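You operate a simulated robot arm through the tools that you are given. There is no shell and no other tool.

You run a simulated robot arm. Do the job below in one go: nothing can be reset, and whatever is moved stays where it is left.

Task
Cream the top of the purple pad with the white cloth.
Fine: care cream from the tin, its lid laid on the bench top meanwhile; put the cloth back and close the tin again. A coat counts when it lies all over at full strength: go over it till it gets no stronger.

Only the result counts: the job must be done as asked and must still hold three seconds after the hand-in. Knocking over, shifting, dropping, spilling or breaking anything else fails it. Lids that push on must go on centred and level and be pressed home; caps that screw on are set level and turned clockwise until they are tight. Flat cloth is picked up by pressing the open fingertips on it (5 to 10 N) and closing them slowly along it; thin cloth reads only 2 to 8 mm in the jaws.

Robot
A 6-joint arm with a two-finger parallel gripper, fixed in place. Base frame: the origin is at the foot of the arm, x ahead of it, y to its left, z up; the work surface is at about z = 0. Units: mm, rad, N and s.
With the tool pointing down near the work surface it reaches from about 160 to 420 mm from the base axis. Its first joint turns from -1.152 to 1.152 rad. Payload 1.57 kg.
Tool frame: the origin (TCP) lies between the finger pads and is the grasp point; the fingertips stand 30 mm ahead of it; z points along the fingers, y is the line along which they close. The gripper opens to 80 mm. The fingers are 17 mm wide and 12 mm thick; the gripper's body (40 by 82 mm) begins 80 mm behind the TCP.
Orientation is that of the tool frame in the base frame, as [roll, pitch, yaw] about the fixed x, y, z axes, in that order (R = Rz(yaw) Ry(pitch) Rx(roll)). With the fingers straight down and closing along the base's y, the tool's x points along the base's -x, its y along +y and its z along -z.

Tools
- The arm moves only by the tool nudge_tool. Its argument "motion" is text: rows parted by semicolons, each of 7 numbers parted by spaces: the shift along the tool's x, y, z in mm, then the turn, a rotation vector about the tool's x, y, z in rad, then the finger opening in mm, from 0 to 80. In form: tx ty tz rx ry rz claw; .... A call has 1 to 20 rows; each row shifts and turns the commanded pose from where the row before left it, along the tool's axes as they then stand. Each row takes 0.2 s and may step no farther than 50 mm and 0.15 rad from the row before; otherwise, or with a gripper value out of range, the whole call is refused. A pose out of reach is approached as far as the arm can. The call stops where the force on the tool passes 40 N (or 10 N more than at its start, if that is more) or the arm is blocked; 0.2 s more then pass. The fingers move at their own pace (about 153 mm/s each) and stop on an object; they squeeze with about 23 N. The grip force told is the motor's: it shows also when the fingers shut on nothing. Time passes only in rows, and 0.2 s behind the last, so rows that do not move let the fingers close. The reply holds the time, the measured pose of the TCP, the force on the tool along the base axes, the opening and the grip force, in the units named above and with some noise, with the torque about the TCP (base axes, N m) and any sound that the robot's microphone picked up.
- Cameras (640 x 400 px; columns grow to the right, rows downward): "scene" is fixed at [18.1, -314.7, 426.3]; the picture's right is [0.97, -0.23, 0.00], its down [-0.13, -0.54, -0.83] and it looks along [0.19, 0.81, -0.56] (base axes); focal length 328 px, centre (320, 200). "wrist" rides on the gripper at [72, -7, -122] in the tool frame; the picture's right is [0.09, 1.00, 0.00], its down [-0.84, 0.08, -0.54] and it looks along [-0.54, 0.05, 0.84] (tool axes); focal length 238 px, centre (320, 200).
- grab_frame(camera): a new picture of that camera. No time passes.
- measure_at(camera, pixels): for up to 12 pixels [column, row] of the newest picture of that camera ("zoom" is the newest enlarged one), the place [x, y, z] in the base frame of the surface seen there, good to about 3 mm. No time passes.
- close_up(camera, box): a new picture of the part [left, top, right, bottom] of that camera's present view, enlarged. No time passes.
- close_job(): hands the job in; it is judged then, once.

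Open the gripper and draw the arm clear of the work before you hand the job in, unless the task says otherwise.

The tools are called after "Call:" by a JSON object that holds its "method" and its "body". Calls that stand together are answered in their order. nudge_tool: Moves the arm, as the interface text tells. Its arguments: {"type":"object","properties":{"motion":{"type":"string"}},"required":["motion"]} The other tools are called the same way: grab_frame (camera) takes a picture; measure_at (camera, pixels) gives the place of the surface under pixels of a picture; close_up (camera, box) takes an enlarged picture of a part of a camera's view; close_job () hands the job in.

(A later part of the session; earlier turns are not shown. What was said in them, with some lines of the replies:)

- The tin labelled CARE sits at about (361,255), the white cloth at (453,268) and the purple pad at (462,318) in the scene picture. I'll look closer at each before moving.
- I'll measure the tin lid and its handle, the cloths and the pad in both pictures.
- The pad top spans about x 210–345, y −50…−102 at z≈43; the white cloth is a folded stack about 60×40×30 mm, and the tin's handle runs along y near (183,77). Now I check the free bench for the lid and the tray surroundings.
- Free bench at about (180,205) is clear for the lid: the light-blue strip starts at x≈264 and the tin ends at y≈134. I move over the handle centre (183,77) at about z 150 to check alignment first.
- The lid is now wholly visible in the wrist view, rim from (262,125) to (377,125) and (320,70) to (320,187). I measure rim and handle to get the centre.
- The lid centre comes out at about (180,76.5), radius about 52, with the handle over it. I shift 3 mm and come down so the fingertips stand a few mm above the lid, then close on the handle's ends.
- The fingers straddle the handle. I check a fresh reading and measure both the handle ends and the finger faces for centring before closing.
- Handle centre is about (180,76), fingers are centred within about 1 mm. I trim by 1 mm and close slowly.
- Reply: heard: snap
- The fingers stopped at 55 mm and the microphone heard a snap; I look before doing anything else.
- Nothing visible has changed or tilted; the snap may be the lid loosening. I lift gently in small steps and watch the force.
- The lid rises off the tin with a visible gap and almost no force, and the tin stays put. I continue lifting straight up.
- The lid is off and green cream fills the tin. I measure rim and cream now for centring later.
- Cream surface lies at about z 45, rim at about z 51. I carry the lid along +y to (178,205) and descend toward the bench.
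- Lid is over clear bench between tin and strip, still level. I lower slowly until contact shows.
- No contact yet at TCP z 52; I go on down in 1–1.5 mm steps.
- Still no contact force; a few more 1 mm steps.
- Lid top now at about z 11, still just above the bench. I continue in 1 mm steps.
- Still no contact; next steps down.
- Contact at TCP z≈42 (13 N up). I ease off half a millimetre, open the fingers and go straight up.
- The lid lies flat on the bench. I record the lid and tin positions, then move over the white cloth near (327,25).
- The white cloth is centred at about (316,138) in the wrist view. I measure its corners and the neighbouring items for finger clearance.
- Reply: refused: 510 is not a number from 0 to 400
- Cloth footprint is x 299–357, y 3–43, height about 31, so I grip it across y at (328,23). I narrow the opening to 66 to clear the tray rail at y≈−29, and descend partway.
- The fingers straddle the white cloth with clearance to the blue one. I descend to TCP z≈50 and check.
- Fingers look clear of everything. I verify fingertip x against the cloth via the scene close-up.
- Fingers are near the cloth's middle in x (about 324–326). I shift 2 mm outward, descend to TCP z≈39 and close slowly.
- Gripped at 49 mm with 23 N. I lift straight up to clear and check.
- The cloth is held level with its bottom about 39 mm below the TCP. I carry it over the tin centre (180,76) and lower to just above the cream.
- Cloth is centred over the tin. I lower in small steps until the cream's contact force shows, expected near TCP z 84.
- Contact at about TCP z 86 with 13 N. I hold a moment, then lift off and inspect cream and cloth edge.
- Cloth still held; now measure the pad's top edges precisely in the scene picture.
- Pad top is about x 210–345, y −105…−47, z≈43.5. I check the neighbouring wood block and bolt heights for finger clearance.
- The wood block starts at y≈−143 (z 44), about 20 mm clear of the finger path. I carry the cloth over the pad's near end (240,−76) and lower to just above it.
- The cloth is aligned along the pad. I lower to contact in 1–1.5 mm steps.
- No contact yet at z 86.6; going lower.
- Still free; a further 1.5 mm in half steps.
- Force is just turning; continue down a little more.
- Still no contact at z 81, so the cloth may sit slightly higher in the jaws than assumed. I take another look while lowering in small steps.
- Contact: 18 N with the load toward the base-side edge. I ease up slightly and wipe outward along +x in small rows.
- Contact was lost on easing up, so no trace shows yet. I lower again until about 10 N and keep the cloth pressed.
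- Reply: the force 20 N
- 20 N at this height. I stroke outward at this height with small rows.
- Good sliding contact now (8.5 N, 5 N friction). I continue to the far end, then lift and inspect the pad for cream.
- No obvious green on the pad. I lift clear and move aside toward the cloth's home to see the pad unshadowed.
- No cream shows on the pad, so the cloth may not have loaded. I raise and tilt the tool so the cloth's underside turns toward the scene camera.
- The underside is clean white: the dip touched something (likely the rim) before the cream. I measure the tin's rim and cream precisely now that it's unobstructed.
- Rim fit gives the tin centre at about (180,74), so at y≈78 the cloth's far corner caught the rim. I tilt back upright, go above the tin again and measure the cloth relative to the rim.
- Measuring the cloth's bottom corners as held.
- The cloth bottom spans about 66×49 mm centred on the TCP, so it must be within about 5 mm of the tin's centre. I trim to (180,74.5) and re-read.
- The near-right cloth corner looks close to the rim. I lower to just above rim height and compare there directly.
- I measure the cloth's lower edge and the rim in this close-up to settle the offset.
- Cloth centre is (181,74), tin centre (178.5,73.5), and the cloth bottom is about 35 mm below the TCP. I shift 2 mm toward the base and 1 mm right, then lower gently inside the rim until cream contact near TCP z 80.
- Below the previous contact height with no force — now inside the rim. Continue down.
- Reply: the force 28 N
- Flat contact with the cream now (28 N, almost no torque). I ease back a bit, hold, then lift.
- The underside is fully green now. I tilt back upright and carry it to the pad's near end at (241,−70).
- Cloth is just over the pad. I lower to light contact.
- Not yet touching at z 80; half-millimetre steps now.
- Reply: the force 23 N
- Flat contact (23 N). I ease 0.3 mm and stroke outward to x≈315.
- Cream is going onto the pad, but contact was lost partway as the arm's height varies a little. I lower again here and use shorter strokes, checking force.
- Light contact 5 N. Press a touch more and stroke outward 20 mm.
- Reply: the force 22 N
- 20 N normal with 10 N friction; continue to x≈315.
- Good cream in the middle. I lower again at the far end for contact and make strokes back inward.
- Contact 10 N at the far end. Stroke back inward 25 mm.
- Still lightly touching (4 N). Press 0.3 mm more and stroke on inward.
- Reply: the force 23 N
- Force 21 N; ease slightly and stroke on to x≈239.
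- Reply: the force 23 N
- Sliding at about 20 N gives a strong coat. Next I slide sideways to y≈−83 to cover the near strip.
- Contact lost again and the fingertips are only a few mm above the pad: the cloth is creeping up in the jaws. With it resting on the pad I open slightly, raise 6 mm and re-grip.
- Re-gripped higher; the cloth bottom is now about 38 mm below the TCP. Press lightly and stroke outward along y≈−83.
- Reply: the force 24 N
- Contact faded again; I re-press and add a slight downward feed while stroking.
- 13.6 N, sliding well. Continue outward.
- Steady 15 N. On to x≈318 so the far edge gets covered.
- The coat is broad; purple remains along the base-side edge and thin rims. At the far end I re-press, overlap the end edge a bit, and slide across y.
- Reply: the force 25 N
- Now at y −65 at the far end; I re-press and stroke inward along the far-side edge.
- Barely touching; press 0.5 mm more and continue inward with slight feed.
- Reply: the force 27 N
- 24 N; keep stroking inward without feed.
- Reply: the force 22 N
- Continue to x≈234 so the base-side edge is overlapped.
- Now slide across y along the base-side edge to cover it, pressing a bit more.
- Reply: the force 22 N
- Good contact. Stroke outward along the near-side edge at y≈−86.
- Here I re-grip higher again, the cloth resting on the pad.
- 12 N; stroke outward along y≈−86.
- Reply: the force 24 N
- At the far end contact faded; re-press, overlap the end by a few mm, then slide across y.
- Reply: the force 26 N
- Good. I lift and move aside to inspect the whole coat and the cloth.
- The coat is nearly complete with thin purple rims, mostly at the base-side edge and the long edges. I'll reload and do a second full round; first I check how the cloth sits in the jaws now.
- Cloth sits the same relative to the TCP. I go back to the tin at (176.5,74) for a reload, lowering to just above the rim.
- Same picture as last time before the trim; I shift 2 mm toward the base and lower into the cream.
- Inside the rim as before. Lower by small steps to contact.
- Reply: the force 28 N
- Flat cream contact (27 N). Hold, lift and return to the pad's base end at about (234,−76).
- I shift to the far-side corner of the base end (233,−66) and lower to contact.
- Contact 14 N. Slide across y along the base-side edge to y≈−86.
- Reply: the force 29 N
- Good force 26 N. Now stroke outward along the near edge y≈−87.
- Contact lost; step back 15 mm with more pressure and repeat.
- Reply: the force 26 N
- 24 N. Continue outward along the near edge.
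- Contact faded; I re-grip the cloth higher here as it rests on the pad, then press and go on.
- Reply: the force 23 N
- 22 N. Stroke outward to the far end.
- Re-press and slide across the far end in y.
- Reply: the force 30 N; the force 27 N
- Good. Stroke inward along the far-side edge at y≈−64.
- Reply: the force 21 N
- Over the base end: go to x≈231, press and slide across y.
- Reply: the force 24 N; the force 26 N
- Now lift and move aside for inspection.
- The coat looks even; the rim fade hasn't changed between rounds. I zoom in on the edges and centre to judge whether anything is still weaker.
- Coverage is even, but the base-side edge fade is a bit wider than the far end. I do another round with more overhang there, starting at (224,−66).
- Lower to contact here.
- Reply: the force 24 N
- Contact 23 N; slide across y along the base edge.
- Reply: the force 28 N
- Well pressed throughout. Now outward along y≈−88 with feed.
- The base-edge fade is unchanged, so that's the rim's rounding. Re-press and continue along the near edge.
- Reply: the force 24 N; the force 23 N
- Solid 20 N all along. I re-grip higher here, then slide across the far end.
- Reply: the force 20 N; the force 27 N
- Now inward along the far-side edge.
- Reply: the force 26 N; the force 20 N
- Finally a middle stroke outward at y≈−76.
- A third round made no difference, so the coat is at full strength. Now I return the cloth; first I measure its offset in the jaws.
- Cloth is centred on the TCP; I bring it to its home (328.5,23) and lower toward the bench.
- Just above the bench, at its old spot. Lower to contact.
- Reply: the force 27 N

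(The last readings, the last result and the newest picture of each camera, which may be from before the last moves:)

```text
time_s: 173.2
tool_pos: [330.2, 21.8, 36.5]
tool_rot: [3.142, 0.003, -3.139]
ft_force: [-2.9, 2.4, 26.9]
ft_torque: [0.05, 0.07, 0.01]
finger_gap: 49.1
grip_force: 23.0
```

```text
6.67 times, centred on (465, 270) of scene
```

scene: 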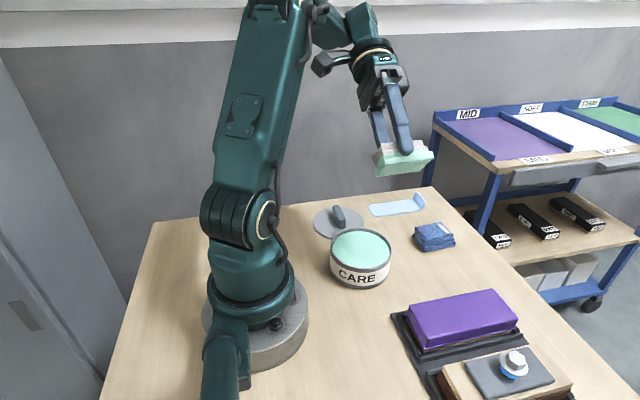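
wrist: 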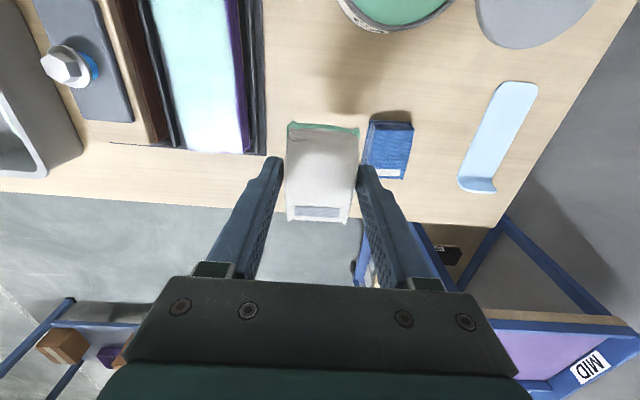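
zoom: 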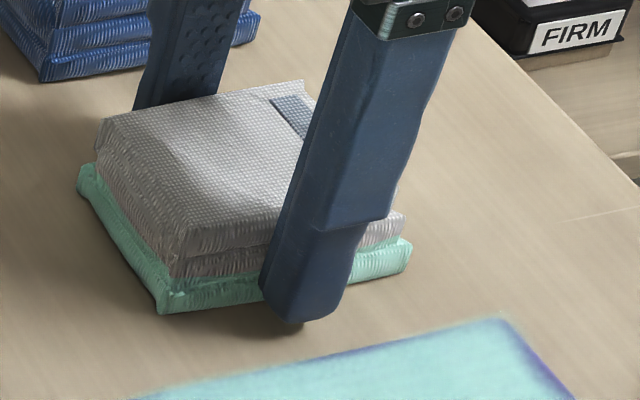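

Cloth is on the bench (27 N). I ease up, release with a moderate opening and rise straight up.

Call:
{"method": "nudge_tool", "body": {"motion": "0 0 -0.6 0 0 0 35; 0 0 0 0 0 0 50; 0 0 0 0 0 0 56; 0 0 0 0 0 0 62; 0 0 -5 0 0 0 62; 0 0 -15 0 0 0 62; 0 0 -40 0 0 0 62; 0 0 -40 0 0 0 62; 0 0 -25 0 0 0 80; 0 0 0 0 0 0 80"}}

Call:
{"method": "grab_frame", "body": {"camera": "scene"}}

Call:
{"method": "grab_frame", "body": {"camera": "wrist"}}

```text
time_s: 175.4
tool_pos: [327.3, 22.2, 161.4]
tool_rot: [-3.141, 0.0, -3.141]
ft_force: [0.4, -1.1, 0.1]
ft_torque: [-0.02, -0.04, 0.01]
finger_gap: 80.1
grip_force: 0.1
```

```text
taken
```

scene: 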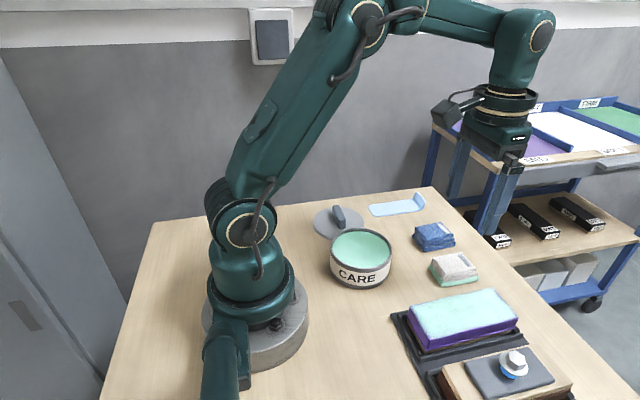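

```text
taken
```

wrist: 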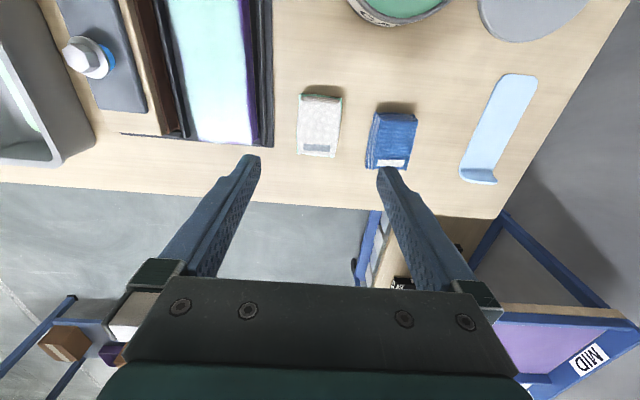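

Cloth is back in place. I go to the lid at (178,204).

Call:
{"method": "nudge_tool", "body": {"motion": "30 36 0 0 0 0 80; 30 36 0 0 0 0 80; 30 36 0 0 0 0 80; 30 37 0 0 0 0 80; 29.5 37 0 0 0 0 80; 0 0 30 0 0 0 80; 0 0 30 0 0 0 80; 0 0 0 0 0 0 80"}}

Call:
{"method": "grab_frame", "body": {"camera": "wrist"}}

Call:
{"method": "measure_at", "body": {"camera": "wrist", "pixels": [[320, 150], [320, 160]]}}

```text
time_s: 177.2
tool_pos: [178.7, 204.9, 99.5]
tool_rot: [3.142, -0.001, -3.14]
ft_force: [-0.1, -0.4, 0.4]
ft_torque: [0.01, 0.01, -0.02]
finger_gap: 80.2
grip_force: 0.0
```

```text
taken
```

wrist: 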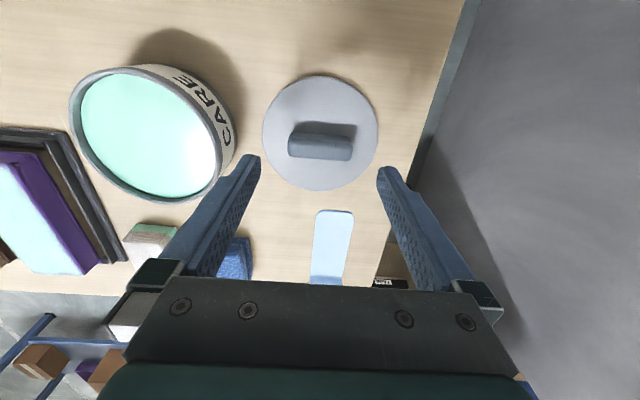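

```text
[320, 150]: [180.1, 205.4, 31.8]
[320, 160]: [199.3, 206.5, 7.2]
```

Lid is aligned between the fingers like the first time. Descend to TCP z≈44 and close slowly on the handle.

Call:
{"method": "nudge_tool", "body": {"motion": "0 0 20 0 0 0 80; 0 0 20 0 0 0 80; 0 0 10 0 0 0 80; 0 0 4 0 0 0 80; 0 0 0 0 0 0 80; 0 0 0 0 0 0 80"}}

Call:
{"method": "close_up", "body": {"camera": "wrist", "box": [200, 60, 440, 210]}}

Call:
{"method": "close_up", "body": {"camera": "scene", "box": [310, 180, 370, 240]}}

```text
time_s: 178.6
tool_pos: [178.7, 205.6, 45.9]
tool_rot: [3.142, 0.0, -3.141]
ft_force: [0.4, -0.6, 0.1]
ft_torque: [-0.03, 0.02, 0.0]
finger_gap: 80.2
grip_force: 0.0
```

```text
2.67 times, centred on (320, 135) of wrist
```

zoom: 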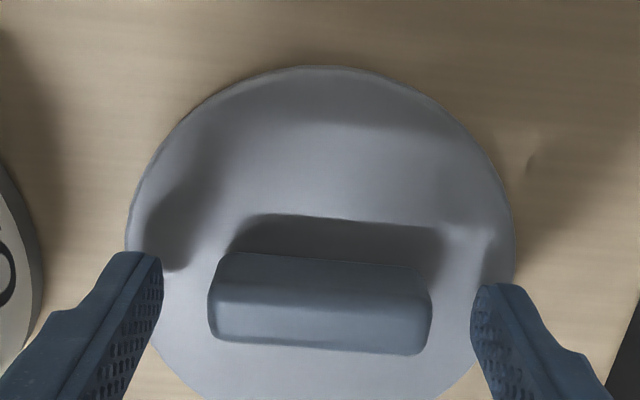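

```text
6.67 times, centred on (340, 210) of scene
```

zoom: 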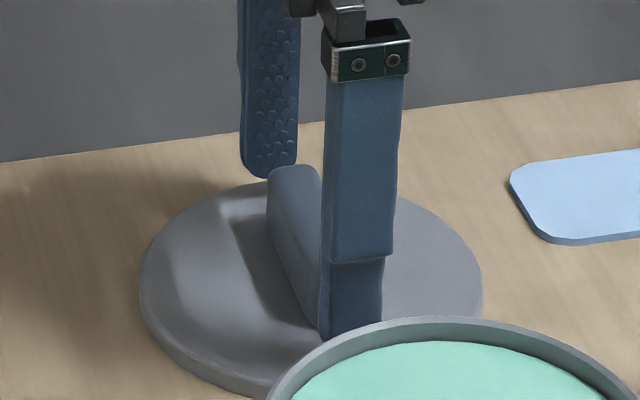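

Slightly higher than the first grip; lower 2.5 mm more, then close slowly.

Call:
{"method": "nudge_tool", "body": {"motion": "0 0 2 0 0 0 80; 0 0 0 0 0 0 80; 0 0 0 0 0 0 70; 0 0 0 0 0 0 62; 0 0 0 0 0 0 58; 0 0 0 0 0 0 55; 0 0 0 0 0 0 50; 0 0 0 0 0 0 50"}}

Call:
{"method": "close_up", "body": {"camera": "wrist", "box": [200, 60, 440, 210]}}

```text
time_s: 180.4
tool_pos: [178.5, 204.2, 44.4]
tool_rot: [3.14, -0.001, 3.141]
ft_force: [0.7, -0.2, 0.6]
ft_torque: [0.03, 0.02, -0.02]
finger_gap: 55.5
grip_force: 23.0
```

```text
2.67 times, centred on (320, 135) of wrist
```

zoom: 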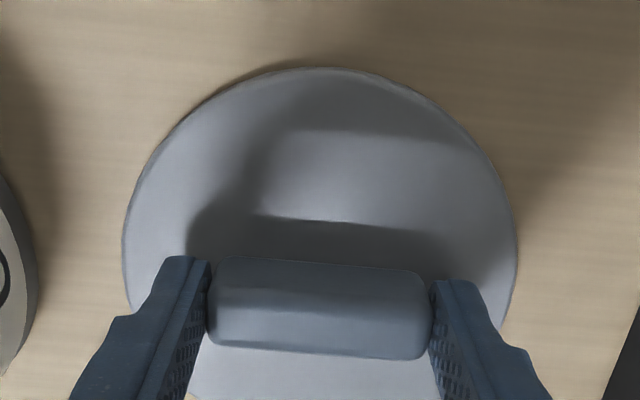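

Gripped at 55.5 mm exactly as before. I lift and carry the lid back to over the tin.

Call:
{"method": "nudge_tool", "body": {"motion": "0 0 -5 0 0 0 50; 0 0 -25 0 0 0 50; 0 0 -40 0 0 0 50; 0 0 -30 0 0 0 50; 0 -25 0 0 0 0 50; 0 -25 0 0 0 0 50; 0 -25 0 0 0 0 50; 0 -25 0 0 0 0 50; 0 -28 0 0 0 0 50; 0 0 0 0 0 0 50; 0 0 20 0 0 0 50; 0 0 10 0 0 0 50; 0 0 0 0 0 0 50; 0 0 0 0 0 0 50"}}

Call:
{"method": "close_up", "body": {"camera": "scene", "box": [320, 200, 410, 290]}}

Call:
{"method": "grab_frame", "body": {"camera": "wrist"}}

```text
time_s: 183.4
tool_pos: [178.3, 75.5, 113.1]
tool_rot: [3.142, -0.001, -3.141]
ft_force: [0.5, 0.5, -0.9]
ft_torque: [0.03, 0.0, -0.01]
finger_gap: 54.9
grip_force: 23.0
```

```text
4.44 times, centred on (365, 245) of scene
```

zoom: 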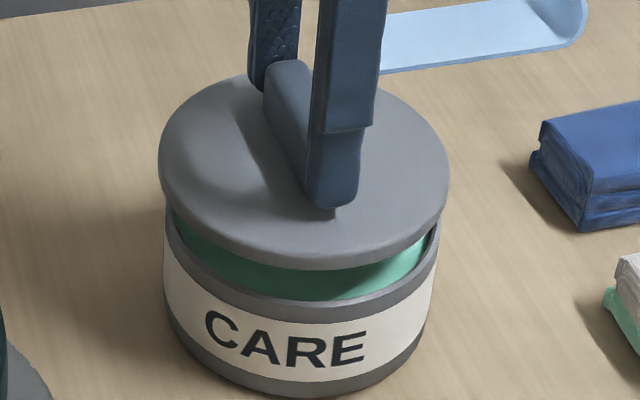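

```text
taken
```

wrist: 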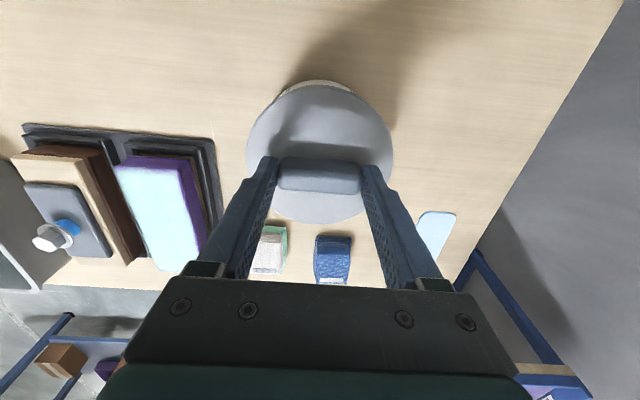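

Nearly aligned; image and reading both suggest about 1 mm more toward +x. I trim and lower until just above the rim.

Call:
{"method": "nudge_tool", "body": {"motion": "-1 0 6 0 0 0 50; 0 0 5 0 0 0 50; 0 0 2 0 0 0 50; 0 0 0 0 0 0 50; 0 0 0 0 0 0 50"}}

Call:
{"method": "close_up", "body": {"camera": "scene", "box": [320, 215, 400, 290]}}

Call:
{"method": "close_up", "body": {"camera": "wrist", "box": [230, 70, 410, 230]}}

```text
time_s: 184.6
tool_pos: [180.1, 76.6, 99.7]
tool_rot: [-3.141, 0.0, 3.141]
ft_force: [-0.6, 0.5, -0.5]
ft_torque: [0.01, 0.03, -0.02]
finger_gap: 55.3
grip_force: 22.5
```

```text
5.33 times, centred on (360, 252) of scene
```

zoom: 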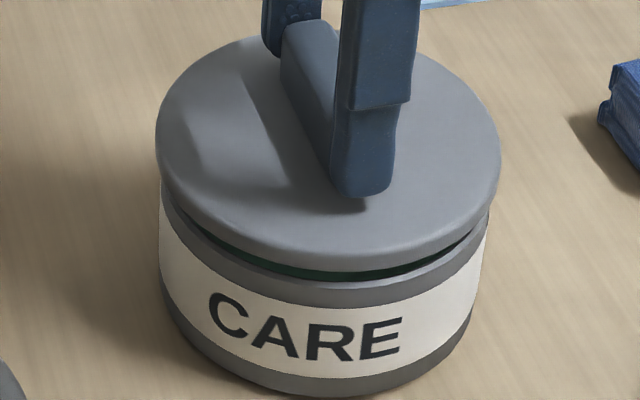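

```text
2.50 times, centred on (320, 150) of wrist
```

zoom: 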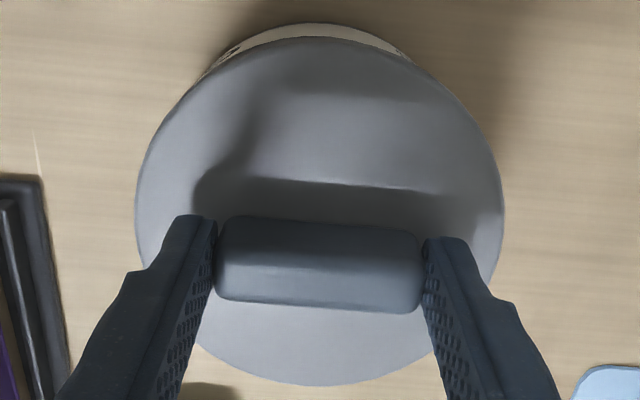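

Lid and tin edges line up within about a millimetre. I lower in small steps watching force and torque.

Call:
{"method": "nudge_tool", "body": {"motion": "0 0 1.5 0 0 0 50; 0 0 1.5 0 0 0 50; 0 0 1 0 0 0 50; 0 0 0 0 0 0 50; 0 0 0 0 0 0 50"}}

Call:
{"method": "close_up", "body": {"camera": "scene", "box": [320, 215, 400, 290]}}

Call:
{"method": "close_up", "body": {"camera": "wrist", "box": [230, 70, 410, 230]}}

```text
time_s: 185.8
tool_pos: [180.7, 76.9, 97.9]
tool_rot: [-3.139, -0.001, 3.141]
ft_force: [0.7, 0.4, -0.2]
ft_torque: [0.02, 0.05, -0.01]
finger_gap: 55.2
grip_force: 22.5
```

```text
5.33 times, centred on (360, 252) of scene
```

zoom: 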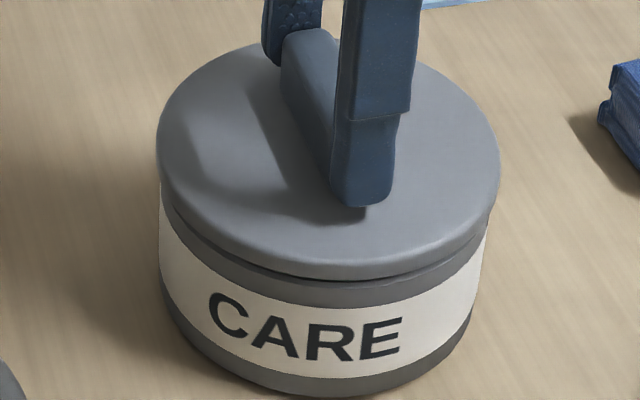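

```text
2.50 times, centred on (320, 150) of wrist
```

zoom: 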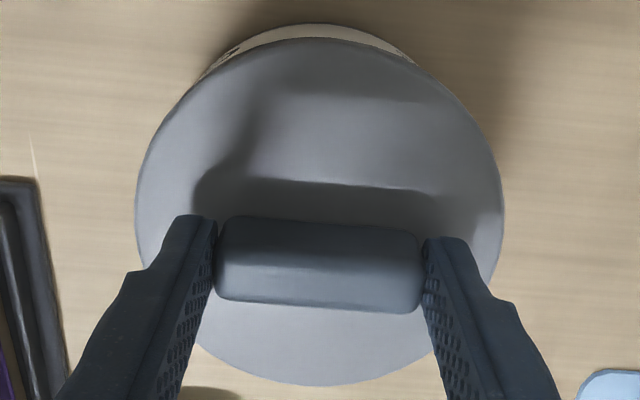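

Position now reads almost the same as when the lid was first lifted 3 mm. I compare using the same close-up frame as then.

Call:
{"method": "close_up", "body": {"camera": "scene", "box": [310, 170, 430, 290]}}

Call:
{"method": "close_up", "body": {"camera": "wrist", "box": [200, 60, 440, 210]}}

```text
3.33 times, centred on (370, 230) of scene
```

zoom: 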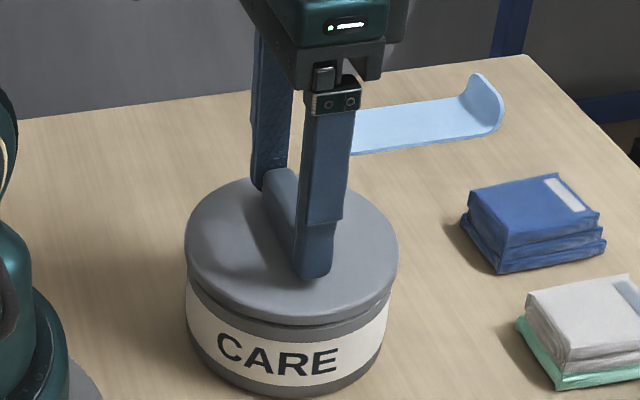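

```text
2.67 times, centred on (320, 135) of wrist
```

zoom: 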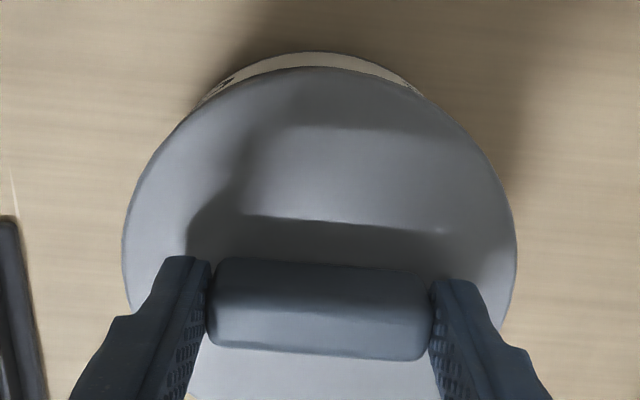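

Very close match; the wrist view hints the lid is about 1 mm too far in +y. I shift −1 mm in y and lower further.

Call:
{"method": "nudge_tool", "body": {"motion": "0 -1 0 0 0 0 50; 0 0 1 0 0 0 50; 0 0 1 0 0 0 50; 0 0 0 0 0 0 50; 0 0 0 0 0 0 50"}}

```text
time_s: 187.0
tool_pos: [180.4, 74.7, 96.4]
tool_rot: [3.141, 0.0, -3.141]
ft_force: [-1.3, 0.0, -0.2]
ft_torque: [-0.05, 0.0, 0.0]
finger_gap: 55.1
grip_force: 22.6
```

Call:
{"method": "nudge_tool", "body": {"motion": "0 0 0.7 0 0 0 50; 0 0 0.7 0 0 0 50; 0 0 0 0 0 0 50; 0 0 0 0 0 0 50"}}

Call:
{"method": "close_up", "body": {"camera": "wrist", "box": [200, 60, 440, 210]}}

Call:
{"method": "close_up", "body": {"camera": "scene", "box": [320, 215, 400, 290]}}

```text
time_s: 188.0
tool_pos: [179.9, 75.3, 94.2]
tool_rot: [-3.141, 0.0, -3.14]
ft_force: [0.5, -0.3, -0.5]
ft_torque: [0.03, -0.01, -0.02]
finger_gap: 55.0
grip_force: 22.4
```

```text
2.67 times, centred on (320, 135) of wrist
```

zoom: 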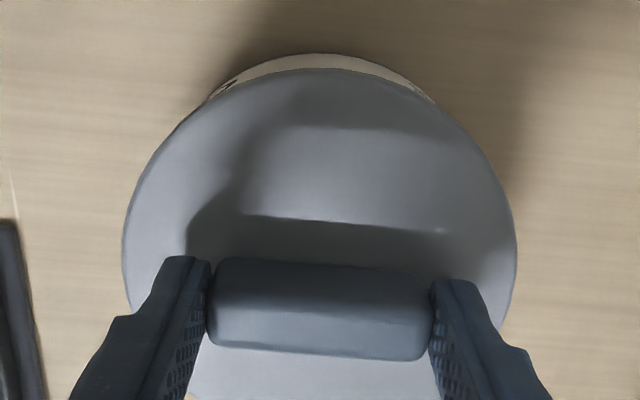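

```text
5.33 times, centred on (360, 252) of scene
```

zoom: 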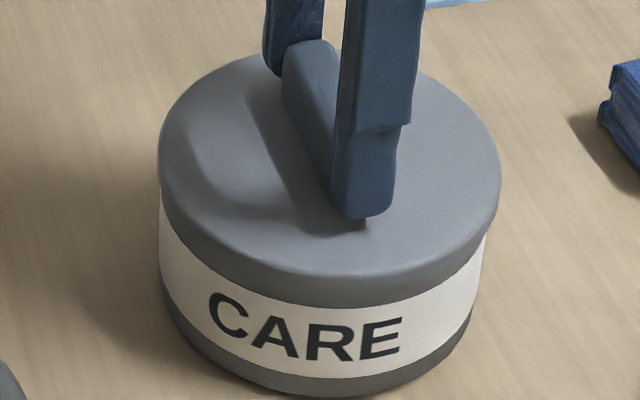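

Arc is symmetric now and the lid meets the rim. I press on in half-millimetre steps until it goes home.

Call:
{"method": "nudge_tool", "body": {"motion": "0 0 0.5 0 0 0 50; 0 0 0.5 0 0 0 50; 0 0 0.5 0 0 0 50; 0 0 0 0 0 0 50"}}

```text
time_s: 189.0
tool_pos: [180.1, 75.4, 93.4]
tool_rot: [-3.141, 0.002, -3.14]
ft_force: [-1.2, -3.1, 16.9]
ft_torque: [-0.11, -0.05, 0.0]
finger_gap: 55.1
grip_force: 22.9
heard: snap
```

A snap, 17 N and almost no torque. I press a bit harder to make sure it is fully home.

Call:
{"method": "nudge_tool", "body": {"motion": "0 0 0.4 0 0 0 50; 0 0 0.3 0 0 0 50; 0 0 0 0 0 0 50; 0 0 0 0 0 0 50"}}

Call:
{"method": "close_up", "body": {"camera": "scene", "box": [320, 215, 400, 290]}}

```text
time_s: 190.0
tool_pos: [179.7, 73.5, 93.1]
tool_rot: [-3.141, 0.0, 3.141]
ft_force: [-1.3, -2.5, 14.7]
ft_torque: [-0.04, -0.04, -0.01]
finger_gap: 55.3
grip_force: 23.4
```

```text
5.33 times, centred on (360, 252) of scene
```

zoom: 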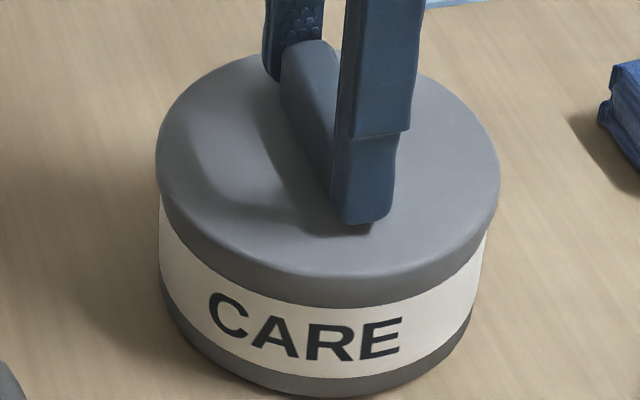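

Force stays steady while the fingers slide on the handle, so I release and check the lid height from above.

Call:
{"method": "nudge_tool", "body": {"motion": "0 0 -0.7 0 0 0 50; 0 0 0 0 0 0 58; 0 0 0 0 0 0 68; 0 0 0 0 0 0 80; 0 0 -20 0 0 0 80; 0 0 -30 0 0 0 80; 0 0 -12 0 0 0 80; 0 0 0 0 0 0 80"}}

Call:
{"method": "grab_frame", "body": {"camera": "wrist"}}

Call:
{"method": "measure_at", "body": {"camera": "wrist", "pixels": [[320, 170], [290, 110], [350, 110], [320, 95], [320, 74], [320, 184], [265, 125], [374, 125], [320, 151], [275, 150], [365, 155]]}}

Call:
{"method": "close_up", "body": {"camera": "scene", "box": [320, 210, 400, 290]}}

```text
time_s: 191.8
tool_pos: [181.0, 75.8, 155.6]
tool_rot: [-3.141, 0.0, 3.141]
ft_force: [0.1, -1.0, -0.4]
ft_torque: [0.0, -0.03, 0.01]
finger_gap: 80.2
grip_force: 0.0
```

```text
taken
```

wrist: 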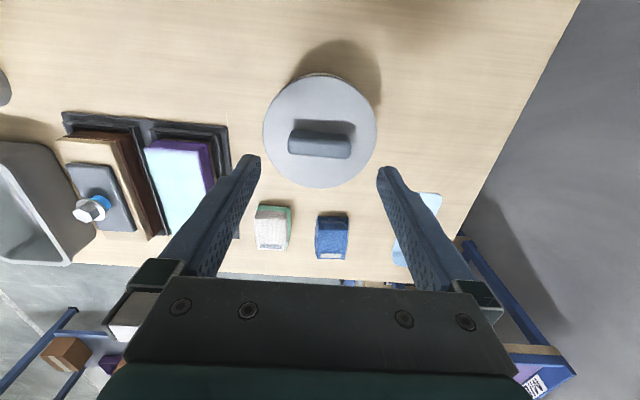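

```text
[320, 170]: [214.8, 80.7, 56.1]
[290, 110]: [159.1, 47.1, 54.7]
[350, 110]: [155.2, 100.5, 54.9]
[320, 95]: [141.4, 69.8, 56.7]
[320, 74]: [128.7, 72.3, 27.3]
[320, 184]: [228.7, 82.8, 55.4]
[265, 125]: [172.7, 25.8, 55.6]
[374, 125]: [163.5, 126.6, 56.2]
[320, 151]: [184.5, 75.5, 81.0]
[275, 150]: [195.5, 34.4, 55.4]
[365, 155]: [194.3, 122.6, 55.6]
```

```text
5.00 times, centred on (360, 250) of scene
```

zoom: 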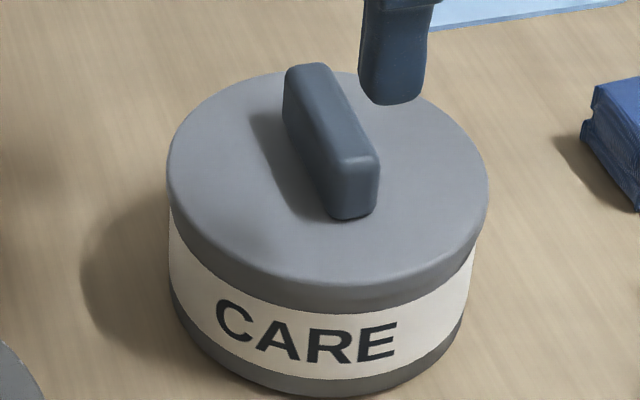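

The lid sits exactly as in the first picture, level and home (snap heard). I draw the arm up and clear, then do a last check.

Call:
{"method": "nudge_tool", "body": {"motion": "0 0 -40 0 0 0 80; 0 0 -40 0 0 0 80; -30 0 0 0 0 0 80; -30 0 0 0 0 0 80; -30 0 0 0 0 0 80; 0 0 0 0 0 0 80; 0 0 0 0 0 0 80"}}

Call:
{"method": "grab_frame", "body": {"camera": "scene"}}

Call:
{"method": "close_up", "body": {"camera": "scene", "box": [380, 180, 580, 400]}}

Call:
{"method": "close_up", "body": {"camera": "wrist", "box": [80, 0, 480, 250]}}

```text
time_s: 193.4
tool_pos: [272.2, 75.0, 234.9]
tool_rot: [3.141, 0.001, 3.14]
ft_force: [0.0, 0.2, -0.5]
ft_torque: [-0.01, -0.01, 0.0]
finger_gap: 80.0
grip_force: 0.1
```

```text
taken
```

scene: 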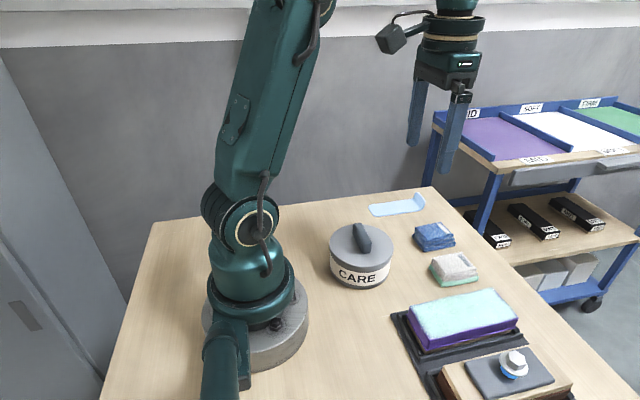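

```text
1.82 times, centred on (480, 290) of scene
```

zoom: 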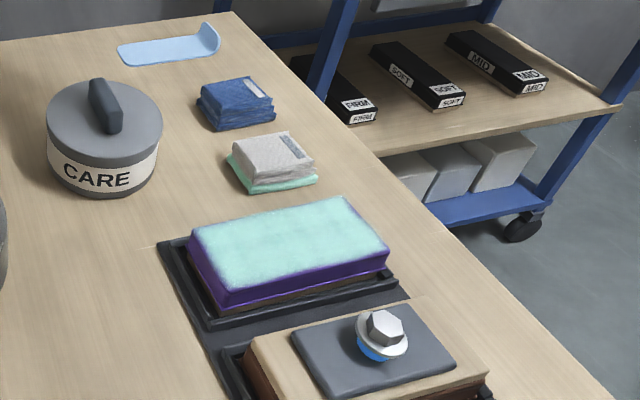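

```text
1.60 times, centred on (280, 125) of wrist
```

zoom: 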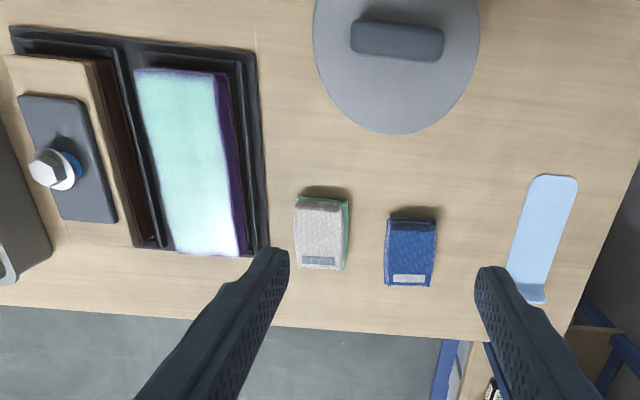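

Everything stands in place. One last zoom on the coat from above before handing in.

Call:
{"method": "close_up", "body": {"camera": "wrist", "box": [150, 30, 250, 170]}}

Call:
{"method": "close_up", "body": {"camera": "scene", "box": [400, 280, 525, 355]}}

```text
2.86 times, centred on (200, 100) of wrist
```

zoom: 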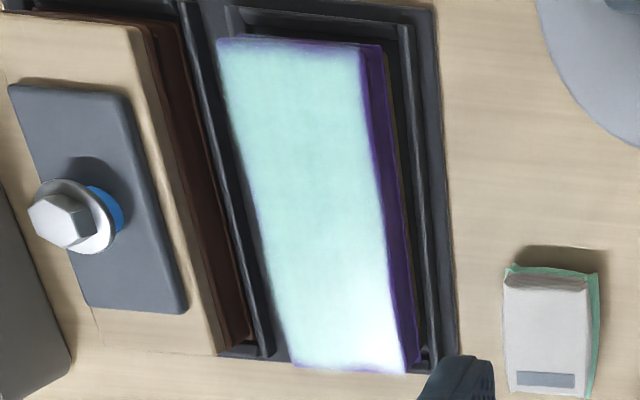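

```text
5.12 times, centred on (462, 318) of scene
```

zoom: 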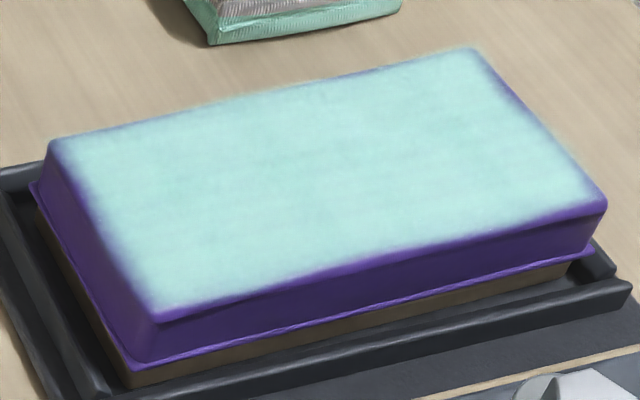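

The coat covers the whole top evenly, with only the rounded rim fading. The cloth is back, the tin is closed, and the gripper is open and clear, so I hand in.

Call:
{"method": "close_job", "body": {}}

```text
The job is handed in.
```

The top of the purple pad is creamed all over and the job is handed in. I don't have the verdict yet.

- **Coat:** I went over the pad three times, reloading the cloth once. The third round made no visible difference, so I took the coat to be at full strength. Only the pad's rounded rim still fades to purple.
- **Cloth:** It is back at its original spot, with its creamed side down on the bench.
- **Tin:** The lid lay on clear bench top while I worked. It went back on with a snap and looks the same as in the first pictures: level and centred.
- **Tin rim:** On the first try at the tin, the cloth caught the rim at about 13 N and picked up no cream. I compared pictures afterwards and the tin had not moved. The second dip was centred and loaded the cloth properly.

Nothing else looks moved in the final pictures, and the gripper was open and clear when I handed in.
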